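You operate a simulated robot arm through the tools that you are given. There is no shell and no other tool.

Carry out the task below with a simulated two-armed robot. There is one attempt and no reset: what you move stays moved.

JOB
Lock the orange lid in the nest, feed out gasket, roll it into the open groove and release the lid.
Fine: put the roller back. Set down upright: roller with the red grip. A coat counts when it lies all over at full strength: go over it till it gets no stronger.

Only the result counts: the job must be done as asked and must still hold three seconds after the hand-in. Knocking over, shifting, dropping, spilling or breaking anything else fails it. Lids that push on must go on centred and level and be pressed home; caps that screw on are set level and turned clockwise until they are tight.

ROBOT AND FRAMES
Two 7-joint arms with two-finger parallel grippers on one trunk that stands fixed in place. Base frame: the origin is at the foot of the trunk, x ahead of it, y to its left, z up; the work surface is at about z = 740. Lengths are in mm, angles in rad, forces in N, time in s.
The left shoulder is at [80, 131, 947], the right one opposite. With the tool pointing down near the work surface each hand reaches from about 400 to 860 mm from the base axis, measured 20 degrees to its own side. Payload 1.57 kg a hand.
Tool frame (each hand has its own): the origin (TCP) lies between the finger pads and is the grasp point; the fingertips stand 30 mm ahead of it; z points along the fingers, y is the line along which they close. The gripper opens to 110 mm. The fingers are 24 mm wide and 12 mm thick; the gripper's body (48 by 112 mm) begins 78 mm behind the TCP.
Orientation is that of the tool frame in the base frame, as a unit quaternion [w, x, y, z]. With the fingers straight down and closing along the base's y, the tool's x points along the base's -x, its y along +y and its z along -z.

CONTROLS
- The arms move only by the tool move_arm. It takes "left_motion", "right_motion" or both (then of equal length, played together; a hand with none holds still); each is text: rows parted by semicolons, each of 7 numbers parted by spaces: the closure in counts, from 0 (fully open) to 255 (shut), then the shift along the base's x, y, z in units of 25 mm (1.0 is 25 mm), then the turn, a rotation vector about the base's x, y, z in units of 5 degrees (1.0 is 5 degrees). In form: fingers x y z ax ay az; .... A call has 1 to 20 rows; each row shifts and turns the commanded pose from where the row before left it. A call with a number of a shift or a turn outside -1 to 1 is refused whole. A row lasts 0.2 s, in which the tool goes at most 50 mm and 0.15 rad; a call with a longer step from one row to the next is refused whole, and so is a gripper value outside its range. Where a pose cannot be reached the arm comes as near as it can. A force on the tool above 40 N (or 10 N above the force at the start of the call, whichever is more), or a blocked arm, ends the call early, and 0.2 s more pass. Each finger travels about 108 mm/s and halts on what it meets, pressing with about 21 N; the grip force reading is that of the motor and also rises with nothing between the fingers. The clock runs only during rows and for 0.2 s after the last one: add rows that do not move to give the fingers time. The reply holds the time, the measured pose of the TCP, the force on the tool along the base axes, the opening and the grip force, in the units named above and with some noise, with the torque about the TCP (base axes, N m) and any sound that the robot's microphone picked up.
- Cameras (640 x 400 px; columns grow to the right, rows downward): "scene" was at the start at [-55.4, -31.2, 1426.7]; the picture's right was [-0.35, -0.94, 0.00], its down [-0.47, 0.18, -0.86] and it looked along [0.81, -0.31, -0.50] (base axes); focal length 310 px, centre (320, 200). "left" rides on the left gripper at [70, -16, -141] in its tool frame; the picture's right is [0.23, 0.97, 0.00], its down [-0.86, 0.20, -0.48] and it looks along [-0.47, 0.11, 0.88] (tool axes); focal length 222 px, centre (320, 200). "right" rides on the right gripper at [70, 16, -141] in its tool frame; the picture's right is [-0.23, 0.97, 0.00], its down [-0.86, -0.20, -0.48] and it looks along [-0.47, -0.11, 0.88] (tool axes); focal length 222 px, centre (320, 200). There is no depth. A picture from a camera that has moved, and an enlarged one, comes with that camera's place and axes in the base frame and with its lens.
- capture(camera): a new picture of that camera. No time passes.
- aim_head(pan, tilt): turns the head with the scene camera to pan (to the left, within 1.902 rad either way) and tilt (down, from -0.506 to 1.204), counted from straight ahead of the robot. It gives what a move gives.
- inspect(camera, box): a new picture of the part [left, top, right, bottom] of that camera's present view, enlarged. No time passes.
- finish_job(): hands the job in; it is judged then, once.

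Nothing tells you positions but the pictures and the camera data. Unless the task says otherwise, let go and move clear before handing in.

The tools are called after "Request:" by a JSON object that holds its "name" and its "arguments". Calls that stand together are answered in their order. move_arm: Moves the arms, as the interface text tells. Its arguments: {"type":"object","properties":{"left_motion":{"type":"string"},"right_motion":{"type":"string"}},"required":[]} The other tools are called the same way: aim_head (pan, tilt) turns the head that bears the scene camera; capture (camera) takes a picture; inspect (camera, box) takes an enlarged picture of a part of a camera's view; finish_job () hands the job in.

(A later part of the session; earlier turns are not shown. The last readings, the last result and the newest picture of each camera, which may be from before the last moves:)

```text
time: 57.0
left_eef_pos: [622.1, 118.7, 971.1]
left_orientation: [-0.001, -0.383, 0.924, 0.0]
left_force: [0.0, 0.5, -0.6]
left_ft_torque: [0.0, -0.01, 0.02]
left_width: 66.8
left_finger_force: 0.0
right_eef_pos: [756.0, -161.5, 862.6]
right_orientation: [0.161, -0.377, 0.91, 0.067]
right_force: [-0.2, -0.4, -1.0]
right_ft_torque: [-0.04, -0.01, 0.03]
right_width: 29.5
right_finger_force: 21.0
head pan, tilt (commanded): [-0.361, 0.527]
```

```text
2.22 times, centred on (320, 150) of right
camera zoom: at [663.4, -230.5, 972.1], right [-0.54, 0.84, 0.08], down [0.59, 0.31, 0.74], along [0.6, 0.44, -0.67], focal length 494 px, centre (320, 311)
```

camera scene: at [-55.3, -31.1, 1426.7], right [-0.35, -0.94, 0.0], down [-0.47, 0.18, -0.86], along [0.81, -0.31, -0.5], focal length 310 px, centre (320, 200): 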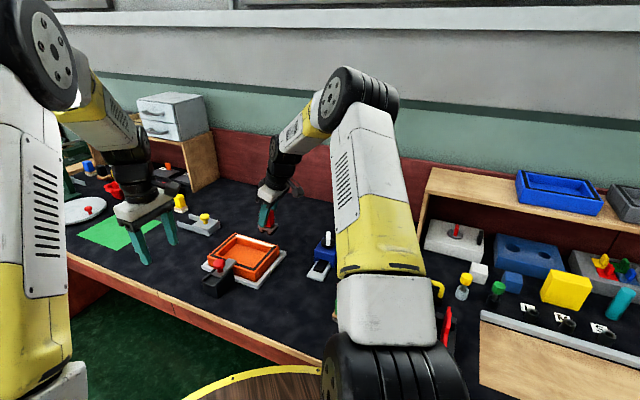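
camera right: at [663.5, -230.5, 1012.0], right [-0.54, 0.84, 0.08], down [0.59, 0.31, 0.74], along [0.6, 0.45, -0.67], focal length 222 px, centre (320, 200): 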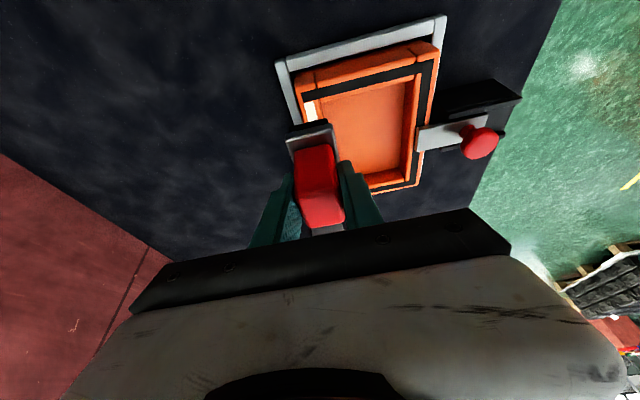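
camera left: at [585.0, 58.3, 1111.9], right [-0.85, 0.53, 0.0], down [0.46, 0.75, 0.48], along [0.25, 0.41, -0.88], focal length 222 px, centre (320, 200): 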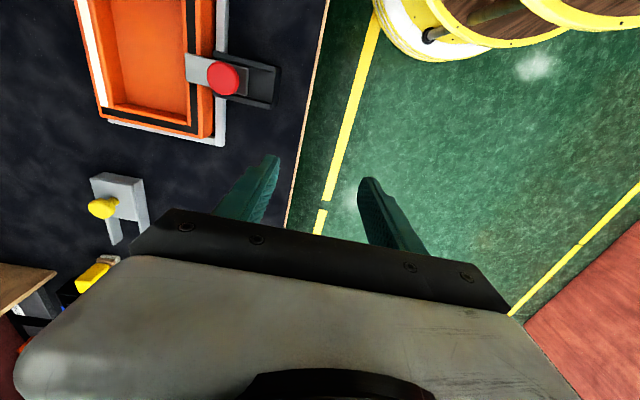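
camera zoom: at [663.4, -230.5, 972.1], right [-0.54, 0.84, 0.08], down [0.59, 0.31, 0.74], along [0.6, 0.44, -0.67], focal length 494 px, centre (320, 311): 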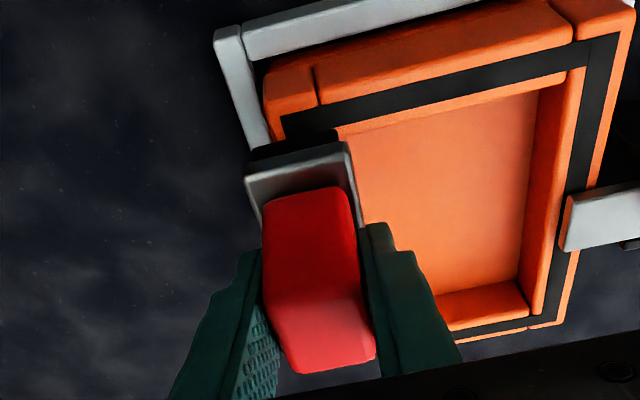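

Request:
{"name": "move_arm", "arguments": {"right_motion": "255 -0.02 0.02 -0.1 0 0 0; 255 0 0 -0.1 0 0 0; 255 0 0 -0.1 0 0 0; 255 0 0 0 0 0 0"}}

```text
time: 58.0
left_eef_pos: [622.3, 119.3, 969.7]
left_orientation: [0.0, -0.383, 0.924, 0.0]
left_force: [0.3, 0.8, -0.4]
left_ft_torque: [0.02, -0.02, 0.03]
left_width: 66.9
left_finger_force: 0.0
right_eef_pos: [753.3, -161.1, 856.0]
right_orientation: [0.16, -0.377, 0.91, 0.066]
right_force: [-0.4, 0.4, -1.9]
right_ft_torque: [-0.01, 0.01, 0.01]
right_width: 29.4
right_finger_force: 21.0
head pan, tilt (commanded): [-0.361, 0.527]
```

Request:
{"name": "move_arm", "arguments": {"right_motion": "255 0 0 -0.06 0 0 0; 255 0 0 -0.06 0 0 0; 255 0 0 0 0 0 0"}}

```text
time: 58.8
left_eef_pos: [622.3, 118.3, 970.2]
left_orientation: [-0.001, -0.383, 0.924, 0.001]
left_force: [0.3, 0.0, 0.7]
left_ft_torque: [-0.04, 0.02, 0.01]
left_width: 66.7
left_finger_force: 0.2
right_eef_pos: [755.2, -161.4, 854.2]
right_orientation: [0.159, -0.378, 0.91, 0.066]
right_force: [0.4, -0.5, -1.4]
right_ft_torque: [0.0, -0.02, -0.02]
right_width: 29.7
right_finger_force: 20.9
head pan, tilt (commanded): [-0.361, 0.527]
```

Request:
{"name": "move_arm", "arguments": {"right_motion": "255 0 0 -0.06 0 0 0; 255 0 0 -0.04 0 0 0; 255 0 0 0 0 0 0"}}

Request:
{"name": "inspect", "arguments": {"camera": "scene", "box": [250, 220, 310, 270]}}

```text
time: 59.6
left_eef_pos: [622.7, 120.6, 970.0]
left_orientation: [0.0, -0.383, 0.924, 0.0]
left_force: [0.5, 0.3, 0.4]
left_ft_torque: [0.0, 0.0, -0.01]
left_width: 66.8
left_finger_force: 0.1
right_eef_pos: [754.3, -161.7, 851.8]
right_orientation: [0.16, -0.377, 0.91, 0.066]
right_force: [0.2, -0.2, -1.6]
right_ft_torque: [-0.02, 0.01, -0.02]
right_width: 29.8
right_finger_force: 21.6
head pan, tilt (commanded): [-0.361, 0.527]
```

```text
8.00 times, centred on (280, 245) of scene
camera zoom: at [-55.3, -31.1, 1426.7], right [-0.35, -0.94, 0.0], down [-0.47, 0.18, -0.86], along [0.81, -0.31, -0.5], focal length 2482 px, centre (640, -160)
```

zoom: 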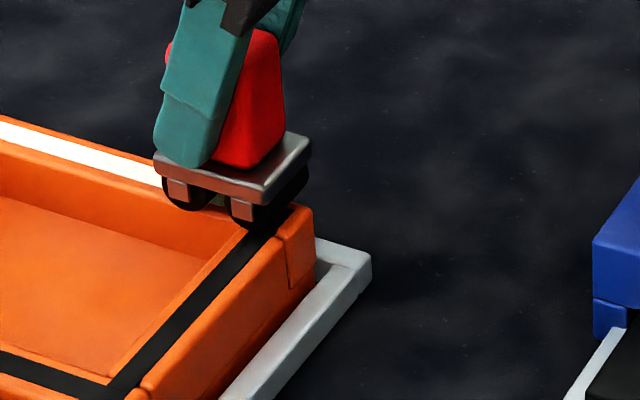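

Request:
{"name": "move_arm", "arguments": {"right_motion": "255 0 0 -0.04 0 0 0; 255 0 0 -0.04 0 0 0; 255 0 0 0 0 0 0"}}

```text
time: 60.4
left_eef_pos: [623.6, 119.6, 970.5]
left_orientation: [0.0, -0.383, 0.924, 0.0]
left_force: [0.1, -0.1, 0.2]
left_ft_torque: [0.01, -0.04, -0.01]
left_width: 67.1
left_finger_force: 0.0
right_eef_pos: [753.9, -162.2, 848.2]
right_orientation: [0.161, -0.376, 0.91, 0.066]
right_force: [-0.3, -0.2, -1.0]
right_ft_torque: [-0.01, 0.0, 0.02]
right_width: 29.9
right_finger_force: 21.0
head pan, tilt (commanded): [-0.361, 0.527]
```

Request:
{"name": "move_arm", "arguments": {"right_motion": "255 0 0 -0.04 0 0 0; 255 0 0 -0.04 0 0 0; 255 0 0 -0.04 0 0 0; 255 0 0 0 0 0 0"}}

Request:
{"name": "inspect", "arguments": {"camera": "scene", "box": [250, 220, 310, 270]}}

```text
time: 61.4
left_eef_pos: [622.0, 119.4, 970.9]
left_orientation: [0.0, -0.383, 0.924, 0.0]
left_force: [-0.5, -0.3, -0.1]
left_ft_torque: [0.01, -0.02, 0.04]
left_width: 66.7
left_finger_force: 0.0
right_eef_pos: [754.2, -161.2, 847.8]
right_orientation: [0.162, -0.377, 0.91, 0.065]
right_force: [-0.2, -1.6, 18.1]
right_ft_torque: [0.05, -0.04, 0.03]
right_width: 30.1
right_finger_force: 20.5
head pan, tilt (commanded): [-0.361, 0.527]
```

```text
8.00 times, centred on (280, 245) of scene
camera zoom: at [-55.9, -31.0, 1426.7], right [-0.35, -0.94, 0.0], down [-0.47, 0.18, -0.86], along [0.81, -0.31, -0.5], focal length 2482 px, centre (640, -160)
```

zoom: 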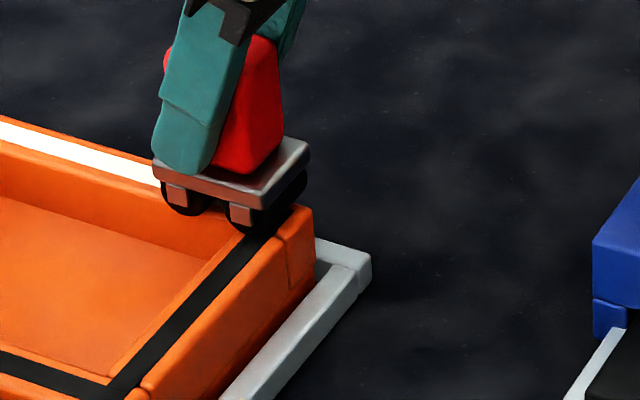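

Contact at about 18 N. I'll roll along the groove toward the far end, first half.

Request:
{"name": "move_arm", "arguments": {"right_motion": "255 0.2 0.2 0 0 0 0; 255 0.2 0.2 0 0 0 0; 255 0.2 0.2 0 0 0 0; 255 0.2 0.2 0 0 0 0; 255 0.2 0.2 0 0 0 0; 255 0.2 0.2 0 0 0 0; 255 0.2 0.2 0 0 0 0; 255 0.2 0.2 0 0 0 0; 255 0 0 0 0 0 0"}}

Request:
{"name": "inspect", "arguments": {"camera": "scene", "box": [220, 210, 310, 270]}}

Request:
{"name": "inspect", "arguments": {"camera": "left", "box": [50, 0, 250, 160]}}

```text
time: 63.4
left_eef_pos: [622.2, 119.8, 971.0]
left_orientation: [0.0, -0.382, 0.924, 0.0]
left_force: [-0.2, 0.2, -0.7]
left_ft_torque: [-0.01, 0.01, 0.02]
left_width: 66.7
left_finger_force: 0.1
right_eef_pos: [794.9, -120.6, 845.7]
right_orientation: [0.161, -0.377, 0.91, 0.067]
right_force: [-2.0, -2.5, 13.9]
right_ft_torque: [-0.02, -0.06, 0.02]
right_width: 29.7
right_finger_force: 21.2
head pan, tilt (commanded): [-0.361, 0.527]
```

```text
6.67 times, centred on (265, 240) of scene
camera zoom: at [-55.9, -31.1, 1426.7], right [-0.35, -0.94, 0.0], down [-0.47, 0.18, -0.86], along [0.81, -0.31, -0.5], focal length 2069 px, centre (687, -67)
```

zoom: 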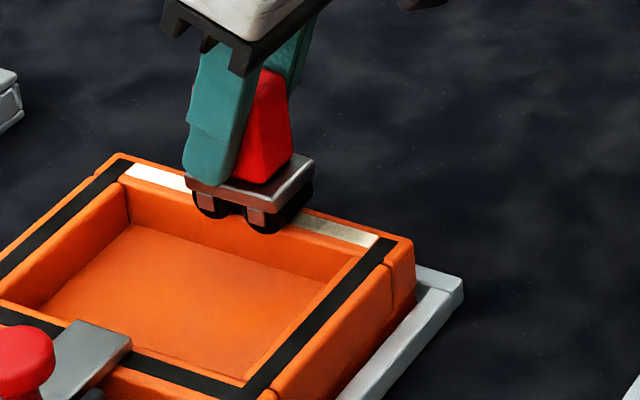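

```text
2.50 times, centred on (150, 80) of left
camera zoom: at [584.5, 58.4, 1112.2], right [-0.85, 0.53, 0.0], down [0.46, 0.75, 0.48], along [0.25, 0.41, -0.88], focal length 555 px, centre (745, 500)
```

zoom: 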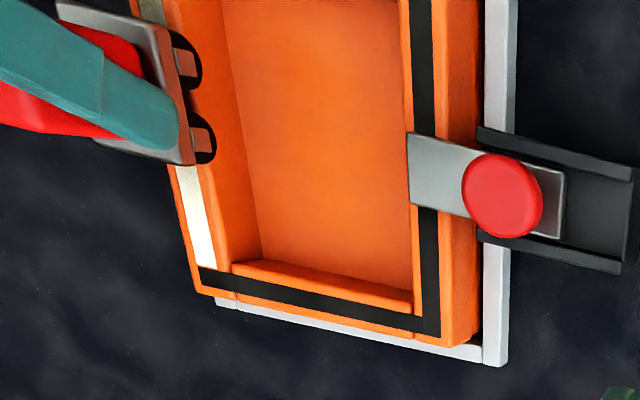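

The strip behind the roller is turning grey, so gasket is being laid and builds up with passes. Continuing to the far end.

Request:
{"name": "move_arm", "arguments": {"right_motion": "255 0.2 0.2 0 0 0 0; 255 0.2 0.2 0 0 0 0; 255 0.2 0.2 0 0 0 0; 255 0.2 0.2 0 0 0 0; 255 0.2 0.2 0 0 0 0; 255 0.2 0.2 0 0 0 0; 255 0.2 0.2 0 0 0 0; 255 0.2 0.2 0 0 0 0; 255 0.2 0.2 0 0 0 0; 255 0 0 0 0 0 0"}}

Request:
{"name": "inspect", "arguments": {"camera": "scene", "box": [220, 210, 310, 270]}}

Request:
{"name": "inspect", "arguments": {"camera": "left", "box": [50, 0, 250, 160]}}

```text
time: 65.6
left_eef_pos: [622.0, 119.4, 970.7]
left_orientation: [0.0, -0.383, 0.924, 0.0]
left_force: [-0.4, -0.4, -0.5]
left_ft_torque: [0.0, 0.03, 0.02]
left_width: 67.1
left_finger_force: 0.1
right_eef_pos: [839.3, -76.9, 845.6]
right_orientation: [0.16, -0.377, 0.91, 0.066]
right_force: [-3.2, -3.4, 14.5]
right_ft_torque: [-0.01, 0.1, -0.01]
right_width: 29.8
right_finger_force: 20.9
head pan, tilt (commanded): [-0.361, 0.527]
```

```text
6.67 times, centred on (265, 240) of scene
camera zoom: at [-56.0, -31.2, 1426.7], right [-0.35, -0.94, 0.0], down [-0.47, 0.18, -0.86], along [0.81, -0.31, -0.5], focal length 2069 px, centre (687, -67)
```

zoom: 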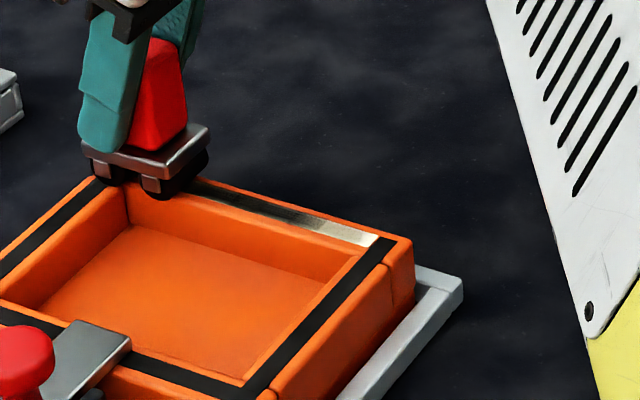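

```text
2.50 times, centred on (150, 80) of left
camera zoom: at [584.4, 58.3, 1112.2], right [-0.85, 0.53, 0.0], down [0.46, 0.75, 0.48], along [0.25, 0.41, -0.88], focal length 555 px, centre (745, 500)
```

zoom: 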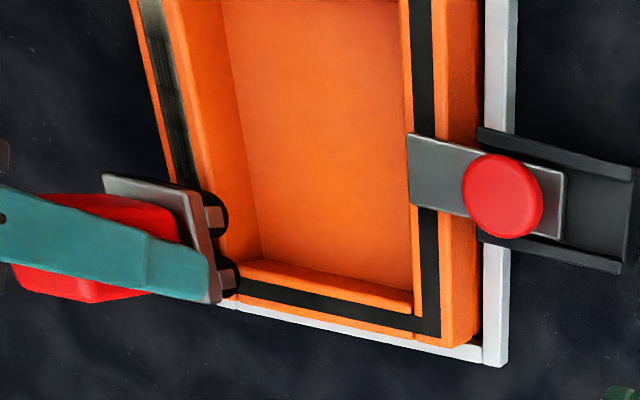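

The far half is already dark. I'll go slightly further to cover the very end, then roll back to the near end.

Request:
{"name": "move_arm", "arguments": {"right_motion": "255 0.12 0.12 0 0 0 0; 255 -0.2 -0.2 0 0 0 0; 255 -0.2 -0.2 0 0 0 0; 255 -0.2 -0.2 0 0 0 0; 255 -0.2 -0.2 0 0 0 0; 255 -0.2 -0.2 0 0 0 0; 255 -0.2 -0.2 0 0 0 0; 255 -0.2 -0.2 0 0 0 0; 255 -0.2 -0.2 0 0 0 0; 255 -0.2 -0.2 0 0 0 0; 255 -0.2 -0.2 0 0 0 0; 255 -0.2 -0.2 0 0 0 0; 255 -0.2 -0.2 0 0 0 0; 255 -0.2 -0.2 0 0 0 0; 255 -0.2 -0.2 0 0 0 0; 255 -0.2 -0.2 0 0 0 0; 255 -0.2 -0.2 0 0 0 0; 255 -0.2 -0.2 0 0 0 0; 255 -0.2 -0.2 0 0 0 0; 255 0 0 0 0 0 0"}}

Request:
{"name": "inspect", "arguments": {"camera": "scene", "box": [220, 210, 310, 270]}}

Request:
{"name": "inspect", "arguments": {"camera": "left", "box": [50, 0, 250, 160]}}

```text
time: 69.8
left_eef_pos: [621.9, 119.5, 970.5]
left_orientation: [0.0, -0.383, 0.924, 0.001]
left_force: [-1.0, 0.3, -0.6]
left_ft_torque: [0.01, 0.0, 0.0]
left_width: 66.6
left_finger_force: 0.0
right_eef_pos: [752.0, -164.4, 845.6]
right_orientation: [0.161, -0.377, 0.91, 0.067]
right_force: [3.1, 2.0, 14.6]
right_ft_torque: [0.26, -0.27, 0.0]
right_width: 29.8
right_finger_force: 21.5
head pan, tilt (commanded): [-0.361, 0.527]
```

```text
6.67 times, centred on (265, 240) of scene
camera zoom: at [-55.7, -30.9, 1426.7], right [-0.35, -0.94, 0.0], down [-0.47, 0.18, -0.86], along [0.81, -0.31, -0.5], focal length 2069 px, centre (687, -67)
```

zoom: 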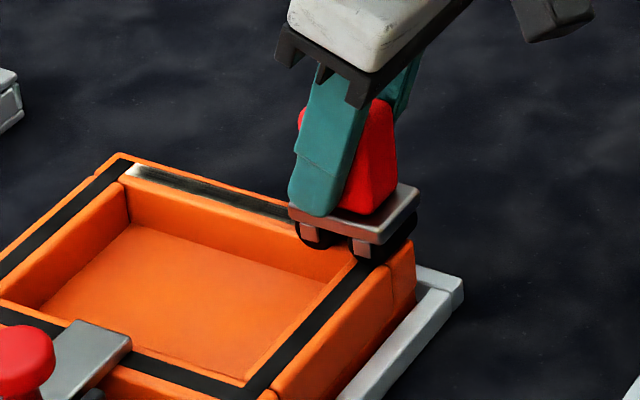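

```text
2.50 times, centred on (150, 80) of left
camera zoom: at [584.7, 58.5, 1112.1], right [-0.85, 0.53, 0.0], down [0.46, 0.75, 0.48], along [0.25, 0.41, -0.88], focal length 555 px, centre (745, 500)
```

zoom: 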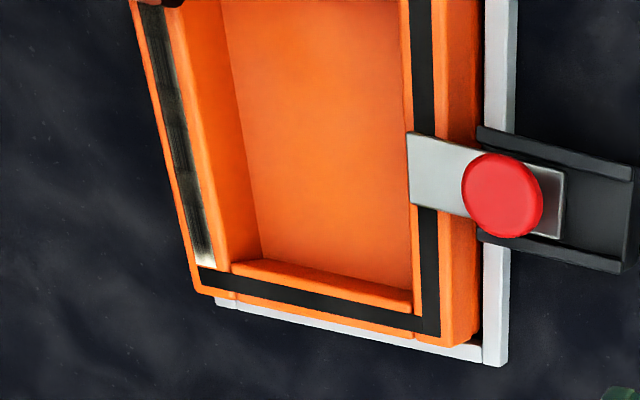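

Nearly all of it is dark now, but about 15–20 mm at the far end is still pale, so the roller centre must go closer to the ends. I'll go a bit further at the near end, then roll the full length.

Request:
{"name": "move_arm", "arguments": {"right_motion": "255 -0.16 -0.16 0 0 0 0; 255 0.2 0.2 0 0 0 0; 255 0.2 0.2 0 0 0 0; 255 0.2 0.2 0 0 0 0; 255 0.2 0.2 0 0 0 0; 255 0.2 0.2 0 0 0 0; 255 0.2 0.2 0 0 0 0; 255 0.2 0.2 0 0 0 0; 255 0.2 0.2 0 0 0 0; 255 0.2 0.2 0 0 0 0; 255 0.2 0.2 0 0 0 0; 255 0.2 0.2 0 0 0 0; 255 0.2 0.2 0 0 0 0; 255 0.2 0.2 0 0 0 0; 255 0.2 0.2 0 0 0 0; 255 0.2 0.2 0 0 0 0; 255 0.2 0.2 0 0 0 0; 255 0.2 0.2 0 0 0 0; 255 0.2 0.2 0 0 0 0; 255 0 0 0 0 0 0"}}

Request:
{"name": "inspect", "arguments": {"camera": "scene", "box": [220, 210, 310, 270]}}

```text
time: 74.0
left_eef_pos: [622.3, 119.6, 971.1]
left_orientation: [-0.001, -0.383, 0.924, 0.001]
left_force: [0.8, 0.3, -0.4]
left_ft_torque: [0.01, -0.01, 0.02]
left_width: 66.8
left_finger_force: 0.0
right_eef_pos: [837.9, -76.5, 845.6]
right_orientation: [0.16, -0.377, 0.91, 0.067]
right_force: [-2.1, -2.9, 14.4]
right_ft_torque: [0.03, 0.04, 0.0]
right_width: 29.7
right_finger_force: 21.0
head pan, tilt (commanded): [-0.361, 0.527]
```

```text
6.67 times, centred on (265, 240) of scene
camera zoom: at [-55.9, -31.2, 1426.7], right [-0.35, -0.94, 0.0], down [-0.47, 0.18, -0.86], along [0.81, -0.31, -0.5], focal length 2069 px, centre (687, -67)
```

zoom: 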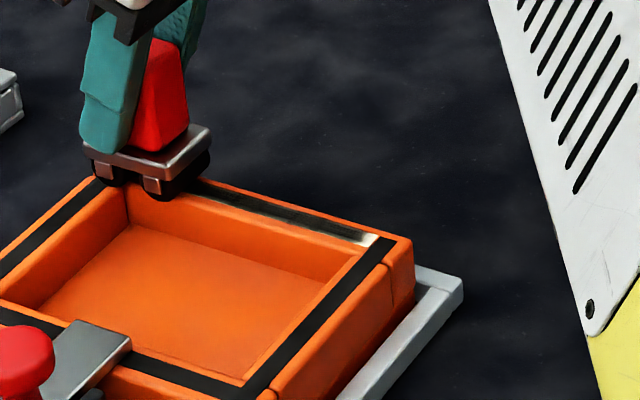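

Both ends are still paler because they get less time under the roller. I'll do short strokes at the far end, then look.

Request:
{"name": "move_arm", "arguments": {"right_motion": "255 0.2 0.2 0 0 0 0; 255 0.2 0.2 0 0 0 0; 255 -0.2 -0.2 0 0 0 0; 255 -0.2 -0.2 0 0 0 0; 255 0.2 0.2 0 0 0 0; 255 0.2 0.2 0 0 0 0; 255 -0.2 -0.2 0 0 0 0; 255 -0.2 -0.2 0 0 0 0; 255 0.2 0.2 0 0 0 0; 255 0.2 0.2 0 0 0 0; 255 -0.2 -0.2 0 0 0 0; 255 -0.2 -0.2 0 0 0 0; 255 -0.2 -0.2 0 0 0 0; 255 -0.2 -0.2 0 0 0 0; 255 -0.2 -0.2 0 0 0 0; 255 -0.2 -0.2 0 0 0 0; 255 -0.2 -0.2 0 0 0 0; 255 -0.2 -0.2 0 0 0 0; 255 -0.2 -0.2 0 0 0 0; 255 0 0 0 0 0 0"}}

Request:
{"name": "inspect", "arguments": {"camera": "scene", "box": [220, 210, 310, 270]}}

Request:
{"name": "inspect", "arguments": {"camera": "left", "box": [50, 0, 250, 160]}}

```text
time: 78.2
left_eef_pos: [621.7, 119.8, 969.1]
left_orientation: [0.0, -0.382, 0.924, 0.001]
left_force: [0.9, -0.1, -0.4]
left_ft_torque: [0.01, 0.0, 0.02]
left_width: 67.0
left_finger_force: 0.2
right_eef_pos: [803.7, -111.9, 845.7]
right_orientation: [0.16, -0.377, 0.91, 0.067]
right_force: [2.0, 1.9, 13.1]
right_ft_torque: [0.24, -0.27, 0.03]
right_width: 29.6
right_finger_force: 20.8
head pan, tilt (commanded): [-0.361, 0.527]
```

```text
6.67 times, centred on (265, 240) of scene
camera zoom: at [-55.7, -30.9, 1426.7], right [-0.35, -0.94, 0.0], down [-0.47, 0.18, -0.86], along [0.81, -0.31, -0.5], focal length 2069 px, centre (687, -67)
```

zoom: 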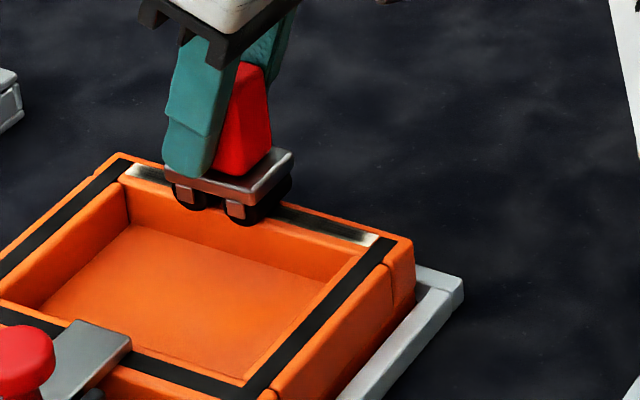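

```text
2.50 times, centred on (150, 80) of left
camera zoom: at [584.7, 58.5, 1112.1], right [-0.85, 0.53, 0.0], down [0.46, 0.75, 0.48], along [0.25, 0.41, -0.88], focal length 555 px, centre (745, 500)
```

zoom: 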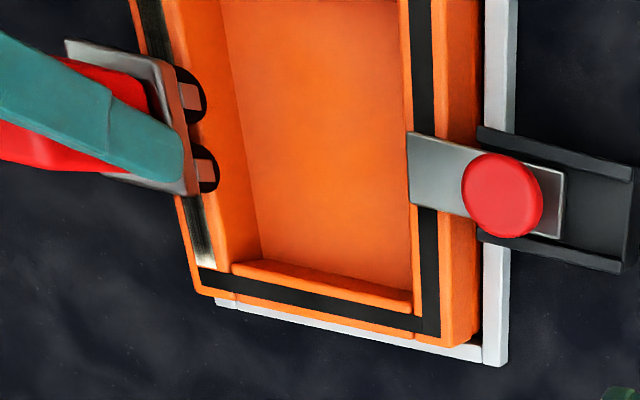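

Request:
{"name": "inspect", "arguments": {"camera": "left", "box": [80, 60, 140, 130]}}

Request:
{"name": "inspect", "arguments": {"camera": "scene", "box": [255, 232, 285, 254]}}

Request:
{"name": "inspect", "arguments": {"camera": "scene", "box": [230, 227, 260, 247]}}

```text
5.71 times, centred on (110, 95) of left
camera zoom: at [584.7, 58.5, 1112.1], right [-0.85, 0.53, 0.0], down [0.46, 0.75, 0.48], along [0.25, 0.41, -0.88], focal length 1269 px, centre (1520, 800)
```

zoom: 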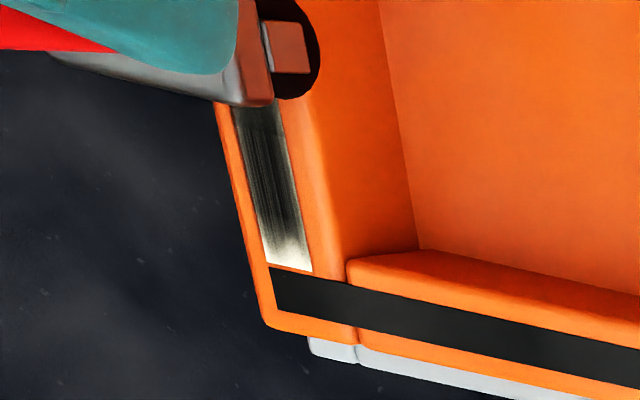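

```text
16.00 times, centred on (270, 243) of scene
camera zoom: at [-55.7, -30.9, 1426.7], right [-0.35, -0.94, 0.0], down [-0.47, 0.18, -0.86], along [0.81, -0.31, -0.5], focal length 4965 px, centre (1120, -488)
```

zoom: 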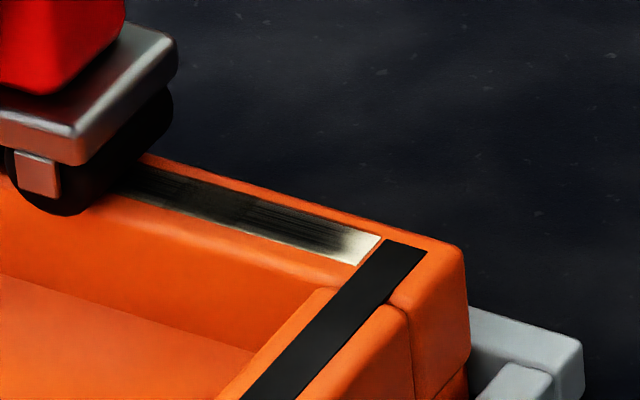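

```text
16.00 times, centred on (245, 237) of scene
camera zoom: at [-55.7, -30.9, 1426.7], right [-0.35, -0.94, 0.0], down [-0.47, 0.18, -0.86], along [0.81, -0.31, -0.5], focal length 4965 px, centre (1520, -392)
```

zoom: 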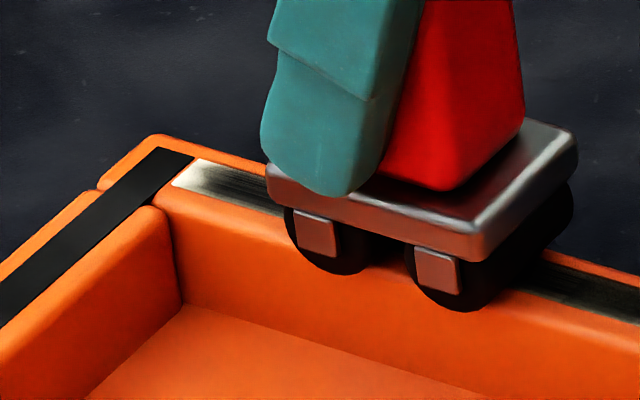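

The strip is darkest along the middle and pale at the inner edge and both ends. The roller runs about 1.5 mm too far outward, so I'll shift inward and work the near end with short strokes to see whether it still gains strength.

Request:
{"name": "move_arm", "arguments": {"right_motion": "255 -0.06 0.06 0 0 0 0; 255 -0.25 -0.25 0 0 0 0; 255 -0.25 -0.25 0 0 0 0; 255 -0.25 -0.25 0 0 0 0; 255 -0.25 -0.25 0 0 0 0; 255 -0.25 -0.25 0 0 0 0; 255 -0.25 -0.25 0 0 0 0; 255 -0.25 -0.25 0 0 0 0; 255 -0.25 -0.25 0 0 0 0; 255 -0.25 -0.25 0 0 0 0; 255 0.2 0.2 0 0 0 0; 255 0.2 0.2 0 0 0 0; 255 -0.2 -0.2 0 0 0 0; 255 -0.2 -0.2 0 0 0 0; 255 0.25 0.25 0 0 0 0; 255 0.25 0.25 0 0 0 0; 255 0.25 0.25 0 0 0 0; 255 0.25 0.25 0 0 0 0; 255 0.25 0.25 0 0 0 0; 255 0 0 0 0 0 0"}}

Request:
{"name": "inspect", "arguments": {"camera": "scene", "box": [255, 232, 285, 254]}}

Request:
{"name": "inspect", "arguments": {"camera": "left", "box": [60, 0, 140, 130]}}

```text
time: 82.4
left_eef_pos: [622.1, 118.9, 970.9]
left_orientation: [0.0, -0.382, 0.924, 0.0]
left_force: [-0.2, -0.2, 0.3]
left_ft_torque: [0.0, 0.0, 0.02]
left_width: 67.2
left_finger_force: 0.1
right_eef_pos: [777.0, -135.3, 846.4]
right_orientation: [0.159, -0.377, 0.91, 0.066]
right_force: [-1.9, -1.3, 7.9]
right_ft_torque: [-0.04, 0.0, 0.0]
right_width: 29.3
right_finger_force: 20.9
head pan, tilt (commanded): [-0.361, 0.527]
```

```text
16.00 times, centred on (270, 243) of scene
camera zoom: at [-55.6, -31.1, 1426.7], right [-0.35, -0.94, 0.0], down [-0.47, 0.18, -0.86], along [0.81, -0.31, -0.5], focal length 4965 px, centre (1120, -488)
```

zoom: 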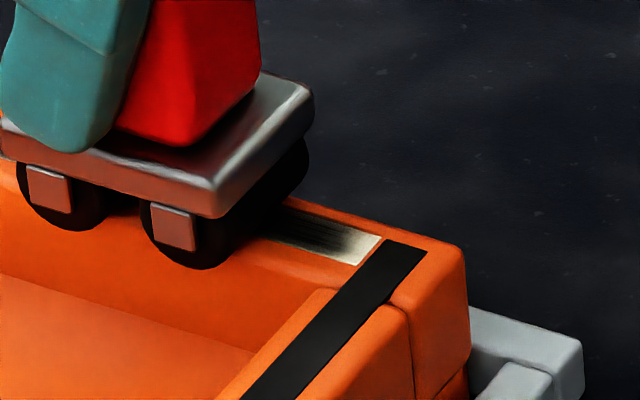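

```text
3.08 times, centred on (100, 65) of left
camera zoom: at [584.7, 58.4, 1112.0], right [-0.85, 0.53, 0.0], down [0.46, 0.75, 0.48], along [0.25, 0.41, -0.88], focal length 684 px, centre (997, 615)
```

zoom: 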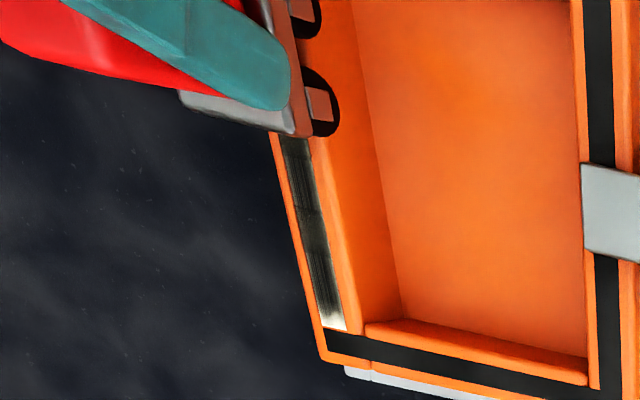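

No further gain there, so the roller's load seems used up. I'll lift, turn back and reload at the ledge.

Request:
{"name": "move_arm", "arguments": {"right_motion": "255 0 0 0.9 0 0 0; 255 0 0 0.9 0 0 0; 255 -0.33 -0.3356 0.3 0 0 -1; 255 -0.33 -0.3356 0 0 0 -1; 255 -0.33 -0.3356 0 0 0 -1; 255 -0.33 -0.3356 0 0 0 -1; 255 -0.33 -0.3356 0 0 0 -1; 255 -0.33 -0.3356 0 0 0 -1; 255 -0.33 -0.3356 0 0 0 -1; 255 -0.33 -0.3356 0 0 0 -1; 255 -0.33 -0.3356 0 0 0 -1; 255 -0.33 -0.3356 0 0 0 -1; 255 -0.33 -0.3356 0 0 0 -1; 255 -0.33 -0.3356 0 0 0 -1; 255 -0.33 -0.3356 0 0 0 -1; 255 -0.33 -0.3356 0 0 0 -1; 255 -0.33 -0.3356 0 0 0 -1; 255 -0.33 -0.3356 0 0 0 -1; 255 -0.33 -0.3356 0 0 0 -1; 255 -0.33 -0.3356 0 0 0 -1"}}

Request:
{"name": "inspect", "arguments": {"camera": "left", "box": [60, 0, 140, 130]}}

Request:
{"name": "inspect", "arguments": {"camera": "right", "box": [250, 60, 390, 240]}}

Request:
{"name": "inspect", "arguments": {"camera": "scene", "box": [230, 220, 300, 265]}}

```text
time: 86.6
left_eef_pos: [622.3, 118.9, 970.8]
left_orientation: [0.0, -0.383, 0.924, 0.0]
left_force: [0.3, -0.4, -0.4]
left_ft_torque: [-0.01, 0.01, 0.02]
left_width: 66.8
left_finger_force: 0.1
right_eef_pos: [629.6, -285.5, 897.3]
right_orientation: [0.159, 0.378, 0.91, -0.066]
right_force: [-0.1, -0.7, -1.2]
right_ft_torque: [0.01, -0.02, -0.01]
right_width: 29.6
right_finger_force: 21.2
head pan, tilt (commanded): [-0.361, 0.527]
```

```text
3.08 times, centred on (100, 65) of left
camera zoom: at [585.0, 58.3, 1111.9], right [-0.85, 0.53, 0.0], down [0.46, 0.75, 0.48], along [0.25, 0.41, -0.88], focal length 684 px, centre (997, 615)
```

zoom: 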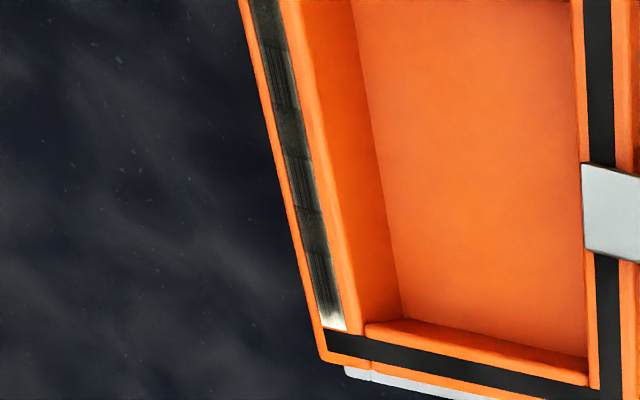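

```text
2.22 times, centred on (320, 150) of right
camera zoom: at [559.5, -193.8, 1006.8], right [0.84, 0.54, 0.08], down [0.31, -0.59, 0.74], along [0.44, -0.6, -0.67], focal length 494 px, centre (320, 311)
```

zoom: 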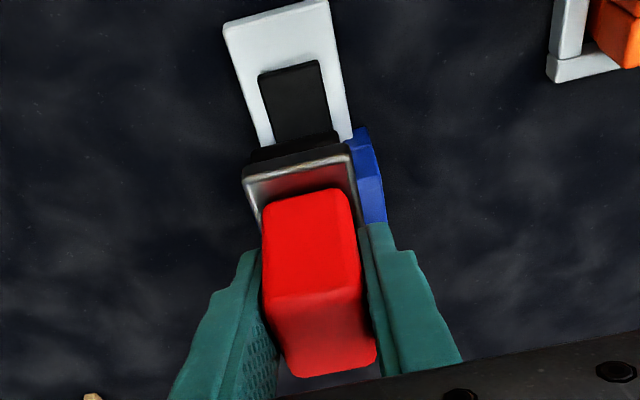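

```text
8.89 times, centred on (265, 242) of scene
camera zoom: at [-55.3, -31.2, 1426.7], right [-0.35, -0.94, 0.0], down [-0.47, 0.18, -0.86], along [0.81, -0.31, -0.5], focal length 2758 px, centre (809, -178)
```

zoom: 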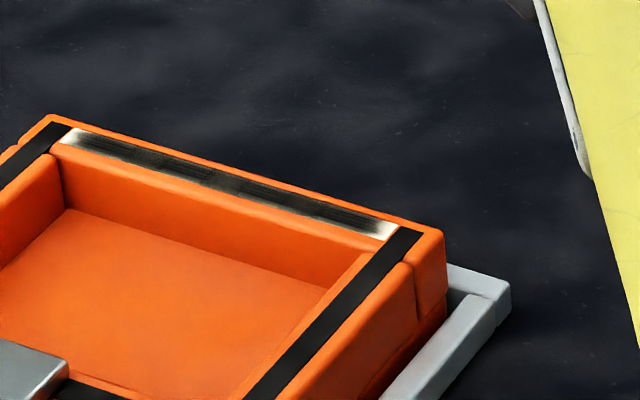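

The strip is dark grey with pale ends. Lowering onto the pad again to reload.

Request:
{"name": "move_arm", "arguments": {"right_motion": "255 0 0 -0.9 0 0 0; 255 0 0 -0.9 0 0 0; 255 0 0 -0.9 0 0 0; 255 0 0 -0.1 0 0 0; 255 0 0 -0.1 0 0 0; 255 0 0 0 0 0 0"}}

Request:
{"name": "inspect", "arguments": {"camera": "right", "box": [250, 60, 390, 240]}}

```text
time: 88.0
left_eef_pos: [622.7, 121.4, 969.5]
left_orientation: [0.0, -0.382, 0.924, 0.0]
left_force: [-0.7, -0.3, -1.1]
left_ft_torque: [0.01, -0.01, 0.0]
left_width: 67.0
left_finger_force: 0.0
right_eef_pos: [629.3, -287.9, 825.7]
right_orientation: [0.161, 0.377, 0.91, -0.067]
right_force: [0.5, 0.0, -1.3]
right_ft_torque: [0.0, 0.01, 0.01]
right_width: 29.7
right_finger_force: 20.6
head pan, tilt (commanded): [-0.361, 0.527]
```

```text
2.22 times, centred on (320, 150) of right
camera zoom: at [559.5, -194.8, 934.5], right [0.84, 0.54, 0.08], down [0.31, -0.59, 0.74], along [0.44, -0.6, -0.67], focal length 494 px, centre (320, 311)
```

zoom: 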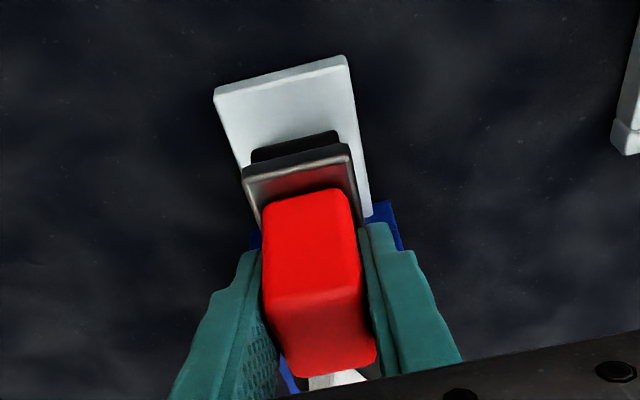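

Request:
{"name": "move_arm", "arguments": {"right_motion": "255 0 0 -0.08 0 0 0; 255 0 0 -0.08 0 0 0; 255 0 0 -0.06 0 0 0; 255 0 0 0 0 0 0"}}

```text
time: 89.0
left_eef_pos: [622.7, 119.7, 971.8]
left_orientation: [-0.001, -0.383, 0.924, 0.001]
left_force: [-0.5, 0.2, -0.7]
left_ft_torque: [0.01, -0.01, -0.02]
left_width: 67.1
left_finger_force: 0.1
right_eef_pos: [630.6, -287.6, 819.4]
right_orientation: [0.161, 0.376, 0.91, -0.066]
right_force: [-0.3, -0.1, -2.0]
right_ft_torque: [-0.03, 0.01, -0.01]
right_width: 29.7
right_finger_force: 20.7
head pan, tilt (commanded): [-0.361, 0.527]
```

Request:
{"name": "move_arm", "arguments": {"right_motion": "255 0 0 -0.06 0 0 0; 255 0 0 -0.06 0 0 0; 255 0 0 -0.04 0 0 0; 255 0 0 0 0 0 0"}}

```text
time: 90.0
left_eef_pos: [622.3, 120.1, 969.8]
left_orientation: [0.0, -0.383, 0.924, 0.0]
left_force: [-0.2, -0.9, 0.2]
left_ft_torque: [0.0, 0.01, -0.01]
left_width: 66.8
left_finger_force: 0.0
right_eef_pos: [632.2, -289.1, 818.3]
right_orientation: [0.165, 0.378, 0.909, -0.065]
right_force: [-1.2, -3.0, 6.4]
right_ft_torque: [-0.1, 0.22, 0.05]
right_width: 29.7
right_finger_force: 21.3
head pan, tilt (commanded): [-0.361, 0.527]
stopped in row 4 (right hand): the force on the tool passed its limit at 41 N (the readings are from after the stop); the commanded pose is now the measured one
```

The force spiked to 41 N; the roller's plate end is probably touching the dispenser's body. I'll lift a little, back off about 8 mm, and look.

Request:
{"name": "move_arm", "arguments": {"right_motion": "255 0 0 0.25 0 0 0; 255 -0.25 0.25 0 0 0 0; 255 0 0 0 0 0 0"}}

Request:
{"name": "inspect", "arguments": {"camera": "right", "box": [250, 60, 390, 240]}}

```text
time: 90.8
left_eef_pos: [622.4, 119.1, 970.5]
left_orientation: [0.0, -0.382, 0.924, 0.001]
left_force: [0.1, -0.2, -0.2]
left_ft_torque: [-0.02, 0.0, -0.04]
left_width: 66.9
left_finger_force: 0.1
right_eef_pos: [624.7, -282.6, 824.8]
right_orientation: [0.163, 0.378, 0.909, -0.066]
right_force: [0.4, -0.4, -1.8]
right_ft_torque: [0.01, 0.01, 0.02]
right_width: 29.8
right_finger_force: 20.3
head pan, tilt (commanded): [-0.361, 0.527]
```

```text
2.22 times, centred on (320, 150) of right
camera zoom: at [555.1, -188.6, 933.3], right [0.84, 0.54, 0.08], down [0.31, -0.59, 0.74], along [0.45, -0.6, -0.66], focal length 494 px, centre (320, 311)
```

zoom: 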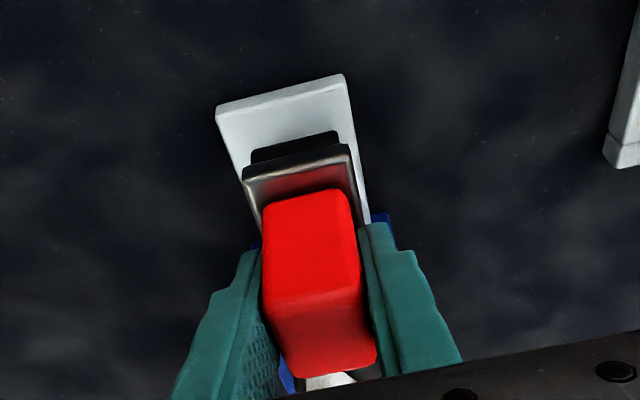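

Request:
{"name": "move_arm", "arguments": {"right_motion": "255 0 0 -0.08 0 0 0; 255 0 0 -0.08 0 0 0; 255 0 0 -0.08 0 0 0; 255 0 0 0 0 0 0"}}

```text
time: 91.8
left_eef_pos: [622.1, 119.8, 970.8]
left_orientation: [0.0, -0.383, 0.924, -0.001]
left_force: [0.6, -0.8, 0.0]
left_ft_torque: [-0.02, -0.04, 0.03]
left_width: 67.0
left_finger_force: 0.0
right_eef_pos: [626.2, -281.3, 819.3]
right_orientation: [0.164, 0.378, 0.909, -0.066]
right_force: [-0.4, -0.6, 6.9]
right_ft_torque: [-0.16, 0.04, 0.0]
right_width: 29.7
right_finger_force: 21.2
head pan, tilt (commanded): [-0.361, 0.527]
```

Contact at about 8 N. Rolling back and forth on the pad.

Request:
{"name": "move_arm", "arguments": {"right_motion": "255 0 0 -0.03 0 0 0; 255 -0.12 0.12 0 0 0 0; 255 -0.12 0.12 0 0 0 0; 255 0.12 -0.12 0 0 0 0; 255 0.12 -0.12 0 0 0 0; 255 -0.12 0.12 0 0 0 0; 255 -0.12 0.12 0 0 0 0; 255 0.12 -0.12 0 0 0 0; 255 0.12 -0.12 0 0 0 0; 255 0 0 0 0 0 0; 255 0 0 0.6 0 0 0; 255 0 0 0.8 0 0 0; 255 0 0 0.8 0 0 0; 255 0 0 0 0 0 0"}}

Request:
{"name": "inspect", "arguments": {"camera": "right", "box": [250, 60, 390, 240]}}

```text
time: 94.8
left_eef_pos: [621.6, 119.2, 970.6]
left_orientation: [-0.001, -0.383, 0.924, 0.0]
left_force: [0.1, -0.1, 0.1]
left_ft_torque: [0.01, 0.03, 0.04]
left_width: 66.7
left_finger_force: 0.1
right_eef_pos: [625.7, -281.0, 871.4]
right_orientation: [0.162, 0.377, 0.909, -0.065]
right_force: [-1.2, 0.5, -1.6]
right_ft_torque: [0.01, 0.0, -0.03]
right_width: 29.8
right_finger_force: 21.4
head pan, tilt (commanded): [-0.361, 0.527]
```

```text
2.22 times, centred on (320, 150) of right
camera zoom: at [555.4, -188.7, 979.8], right [0.84, 0.54, 0.08], down [0.31, -0.59, 0.74], along [0.45, -0.6, -0.66], focal length 494 px, centre (320, 311)
```

zoom: 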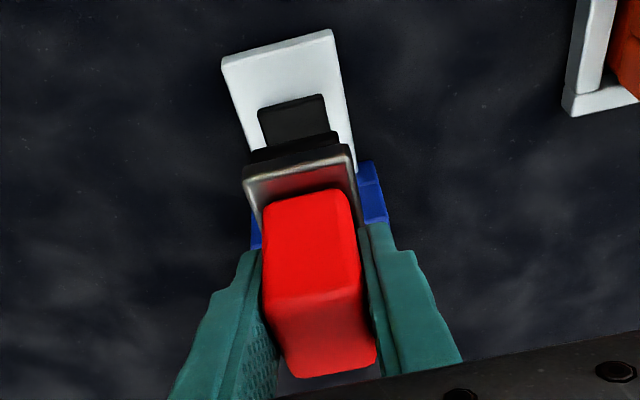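

The pad did not shrink this time, so the roller was probably still loaded. I'll look at the laid strip at high zoom to understand the pattern before going on.

Request:
{"name": "inspect", "arguments": {"camera": "scene", "box": [232, 230, 282, 252]}}

Request:
{"name": "inspect", "arguments": {"camera": "left", "box": [70, 0, 130, 60]}}

Request:
{"name": "inspect", "arguments": {"camera": "left", "box": [80, 50, 140, 110]}}

Request:
{"name": "inspect", "arguments": {"camera": "scene", "box": [260, 236, 280, 250]}}

```text
12.80 times, centred on (257, 241) of scene
camera zoom: at [-55.3, -31.1, 1426.7], right [-0.35, -0.94, 0.0], down [-0.47, 0.18, -0.86], along [0.81, -0.31, -0.5], focal length 3972 px, centre (1126, -325)
```

zoom: 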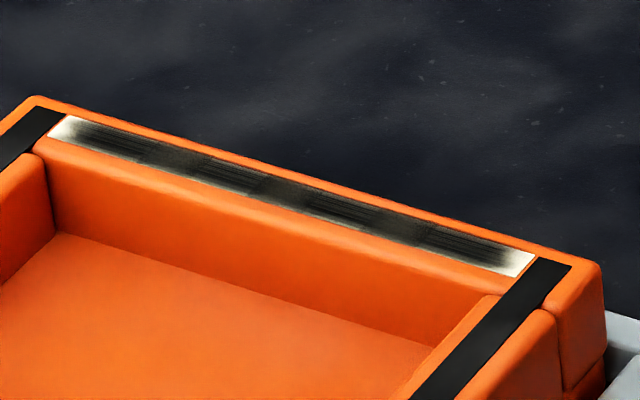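

```text
6.67 times, centred on (100, 30) of left
camera zoom: at [585.0, 58.3, 1111.9], right [-0.85, 0.53, 0.0], down [0.46, 0.75, 0.48], along [0.25, 0.41, -0.88], focal length 1481 px, centre (1787, 1333)
```

zoom: 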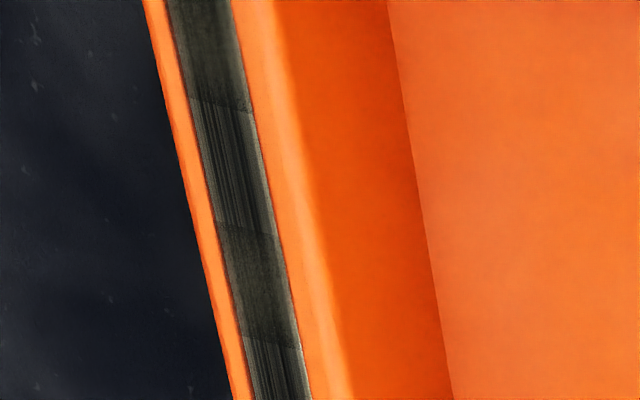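

```text
6.67 times, centred on (110, 80) of left
camera zoom: at [585.0, 58.3, 1111.9], right [-0.85, 0.53, 0.0], down [0.46, 0.75, 0.48], along [0.25, 0.41, -0.88], focal length 1481 px, centre (1720, 1000)
```

zoom: 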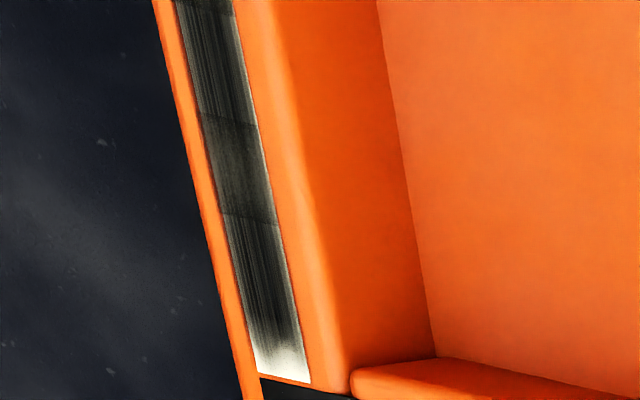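

```text
16.00 times, centred on (270, 243) of scene
camera zoom: at [-55.3, -31.1, 1426.7], right [-0.35, -0.94, 0.0], down [-0.47, 0.18, -0.86], along [0.81, -0.31, -0.5], focal length 4965 px, centre (1120, -488)
```

zoom: 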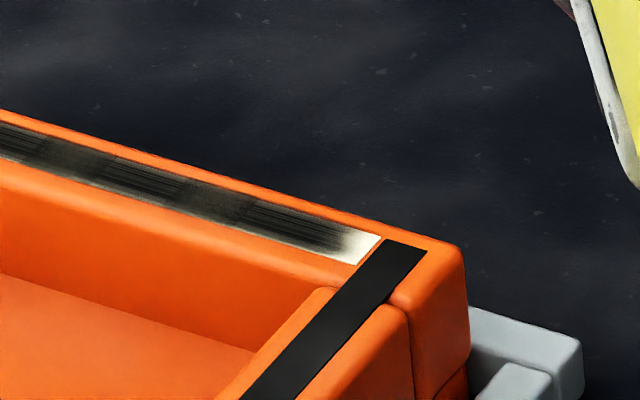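

The strip is made of tiles that are dark grey but not yet black, fading at the ends and the inner edge. I'll return to the groove and make more full-length passes, now centred about 1.5 mm further inward.

Request:
{"name": "move_arm", "arguments": {"right_motion": "255 0 0 0.9 0 0 0; 255 0.2722 0.2564 0.2 0 0 1; 255 0.2722 0.2564 0 0 0 1; 255 0.2722 0.2564 0 0 0 1; 255 0.2722 0.2564 0 0 0 1; 255 0.2722 0.2564 0 0 0 1; 255 0.2722 0.2564 0 0 0 1; 255 0.2722 0.2564 0 0 0 1; 255 0.2722 0.2564 0 0 0 1; 255 0.2722 0.2564 0 0 0 1; 255 0.2722 0.2564 0 0 0 1; 255 0.2722 0.2564 0 0 0 1; 255 0.2722 0.2564 0 0 0 1; 255 0.2722 0.2564 0 0 0 1; 255 0.2722 0.2564 0 0 0 1; 255 0.2722 0.2564 0 0 0 1; 255 0.2722 0.2564 0 0 0 1; 255 0.2722 0.2564 0 0 0 1; 255 0.2722 0.2564 0 0 0 1; 255 0 0 0 0 0 0"}}

Request:
{"name": "inspect", "arguments": {"camera": "scene", "box": [220, 195, 340, 285]}}

Request:
{"name": "inspect", "arguments": {"camera": "right", "box": [250, 60, 390, 240]}}

```text
time: 99.0
left_eef_pos: [621.5, 120.0, 970.4]
left_orientation: [0.001, -0.382, 0.924, 0.001]
left_force: [0.7, 1.2, -0.5]
left_ft_torque: [0.01, -0.02, -0.02]
left_width: 67.0
left_finger_force: 0.1
right_eef_pos: [748.1, -167.2, 902.0]
right_orientation: [0.163, -0.376, 0.91, 0.07]
right_force: [0.3, -0.4, -1.8]
right_ft_torque: [0.0, 0.01, -0.03]
right_width: 29.6
right_finger_force: 20.9
head pan, tilt (commanded): [-0.361, 0.527]
```

```text
4.44 times, centred on (280, 240) of scene
camera zoom: at [-55.3, -31.1, 1426.7], right [-0.35, -0.94, 0.0], down [-0.47, 0.18, -0.86], along [0.81, -0.31, -0.5], focal length 1379 px, centre (498, 22)
```

zoom: 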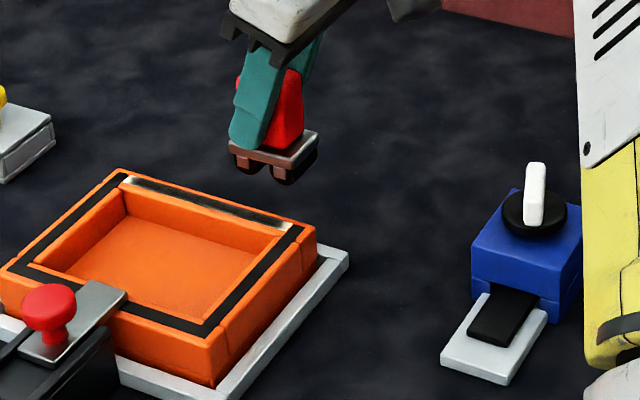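

```text
2.22 times, centred on (320, 150) of right
camera zoom: at [655.8, -235.5, 1009.1], right [-0.54, 0.84, 0.08], down [0.59, 0.31, 0.74], along [0.6, 0.45, -0.66], focal length 494 px, centre (320, 311)
```

zoom: 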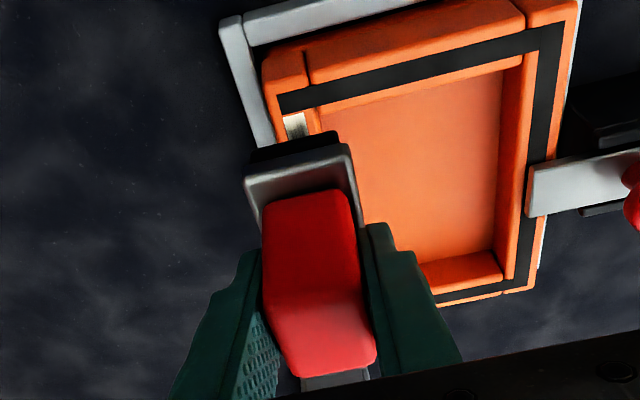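

Request:
{"name": "move_arm", "arguments": {"right_motion": "255 -0.03 0.03 -0.9 0 0 0; 255 0 0 -0.9 0 0 0; 255 0 0 -0.3 0 0 0; 255 0 0 -0.06 0 0 0; 255 0 0 -0.06 0 0 0; 255 0 0 0 0 0 0"}}

```text
time: 100.4
left_eef_pos: [621.4, 119.8, 971.6]
left_orientation: [0.0, -0.382, 0.924, 0.0]
left_force: [-0.4, 0.0, 0.2]
left_ft_torque: [-0.02, 0.01, -0.03]
left_width: 66.7
left_finger_force: 0.0
right_eef_pos: [747.5, -166.8, 846.0]
right_orientation: [0.163, -0.377, 0.909, 0.069]
right_force: [-3.4, -1.8, 18.1]
right_ft_torque: [-0.27, 0.35, 0.01]
right_width: 29.6
right_finger_force: 21.0
head pan, tilt (commanded): [-0.361, 0.527]
```

Contact at 18 N at the near end. Rolling the full length.

Request:
{"name": "move_arm", "arguments": {"right_motion": "255 0 0 0 0 0 0; 255 0.22 0.22 0 0 0 0; 255 0.22 0.22 0 0 0 0; 255 0.22 0.22 0 0 0 0; 255 0.22 0.22 0 0 0 0; 255 0.22 0.22 0 0 0 0; 255 0.22 0.22 0 0 0 0; 255 0.22 0.22 0 0 0 0; 255 0.22 0.22 0 0 0 0; 255 0.22 0.22 0 0 0 0; 255 0.22 0.22 0 0 0 0; 255 0.22 0.22 0 0 0 0; 255 0.22 0.22 0 0 0 0; 255 0.22 0.22 0 0 0 0; 255 0.22 0.22 0 0 0 0; 255 0.22 0.22 0 0 0 0; 255 0.22 0.22 0 0 0 0; 255 0.22 0.22 0 0 0 0; 255 0.22 0.22 0 0 0 0; 255 0 0 0 0 0 0"}}

Request:
{"name": "inspect", "arguments": {"camera": "scene", "box": [232, 230, 282, 252]}}

Request:
{"name": "inspect", "arguments": {"camera": "left", "box": [70, 0, 130, 60]}}

```text
time: 104.6
left_eef_pos: [621.9, 120.1, 970.7]
left_orientation: [0.0, -0.383, 0.924, 0.0]
left_force: [0.6, 0.1, 0.3]
left_ft_torque: [0.0, -0.02, -0.01]
left_width: 66.8
left_finger_force: 0.0
right_eef_pos: [845.0, -67.2, 845.7]
right_orientation: [0.163, -0.376, 0.91, 0.068]
right_force: [-3.0, -5.0, 25.4]
right_ft_torque: [-0.28, 0.12, 0.02]
right_width: 29.9
right_finger_force: 21.1
head pan, tilt (commanded): [-0.361, 0.527]
```

```text
12.80 times, centred on (257, 241) of scene
camera zoom: at [-56.5, -31.2, 1426.7], right [-0.35, -0.94, 0.0], down [-0.47, 0.18, -0.86], along [0.81, -0.31, -0.5], focal length 3972 px, centre (1126, -325)
```

zoom: 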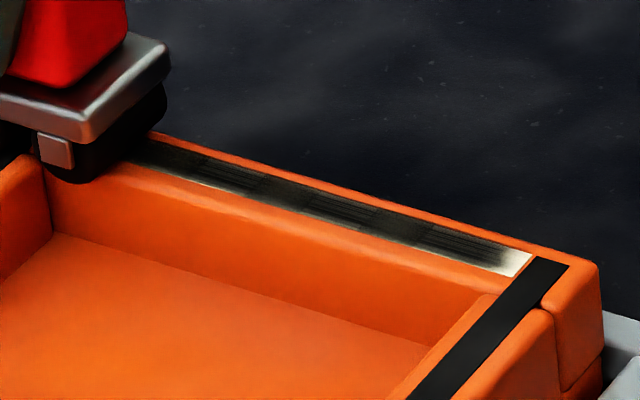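

```text
6.67 times, centred on (100, 30) of left
camera zoom: at [584.1, 58.2, 1112.4], right [-0.85, 0.53, 0.0], down [0.46, 0.75, 0.48], along [0.25, 0.41, -0.88], focal length 1481 px, centre (1787, 1333)
```

zoom: 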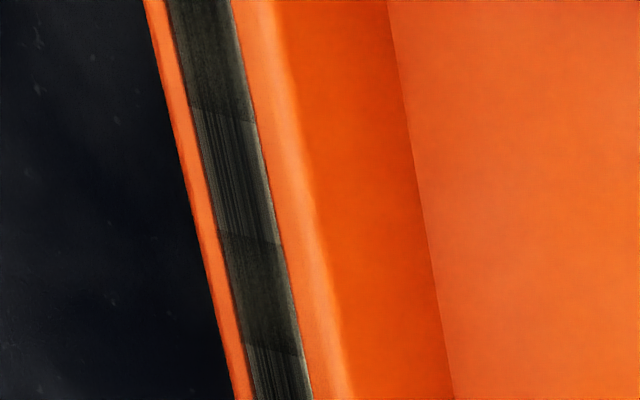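

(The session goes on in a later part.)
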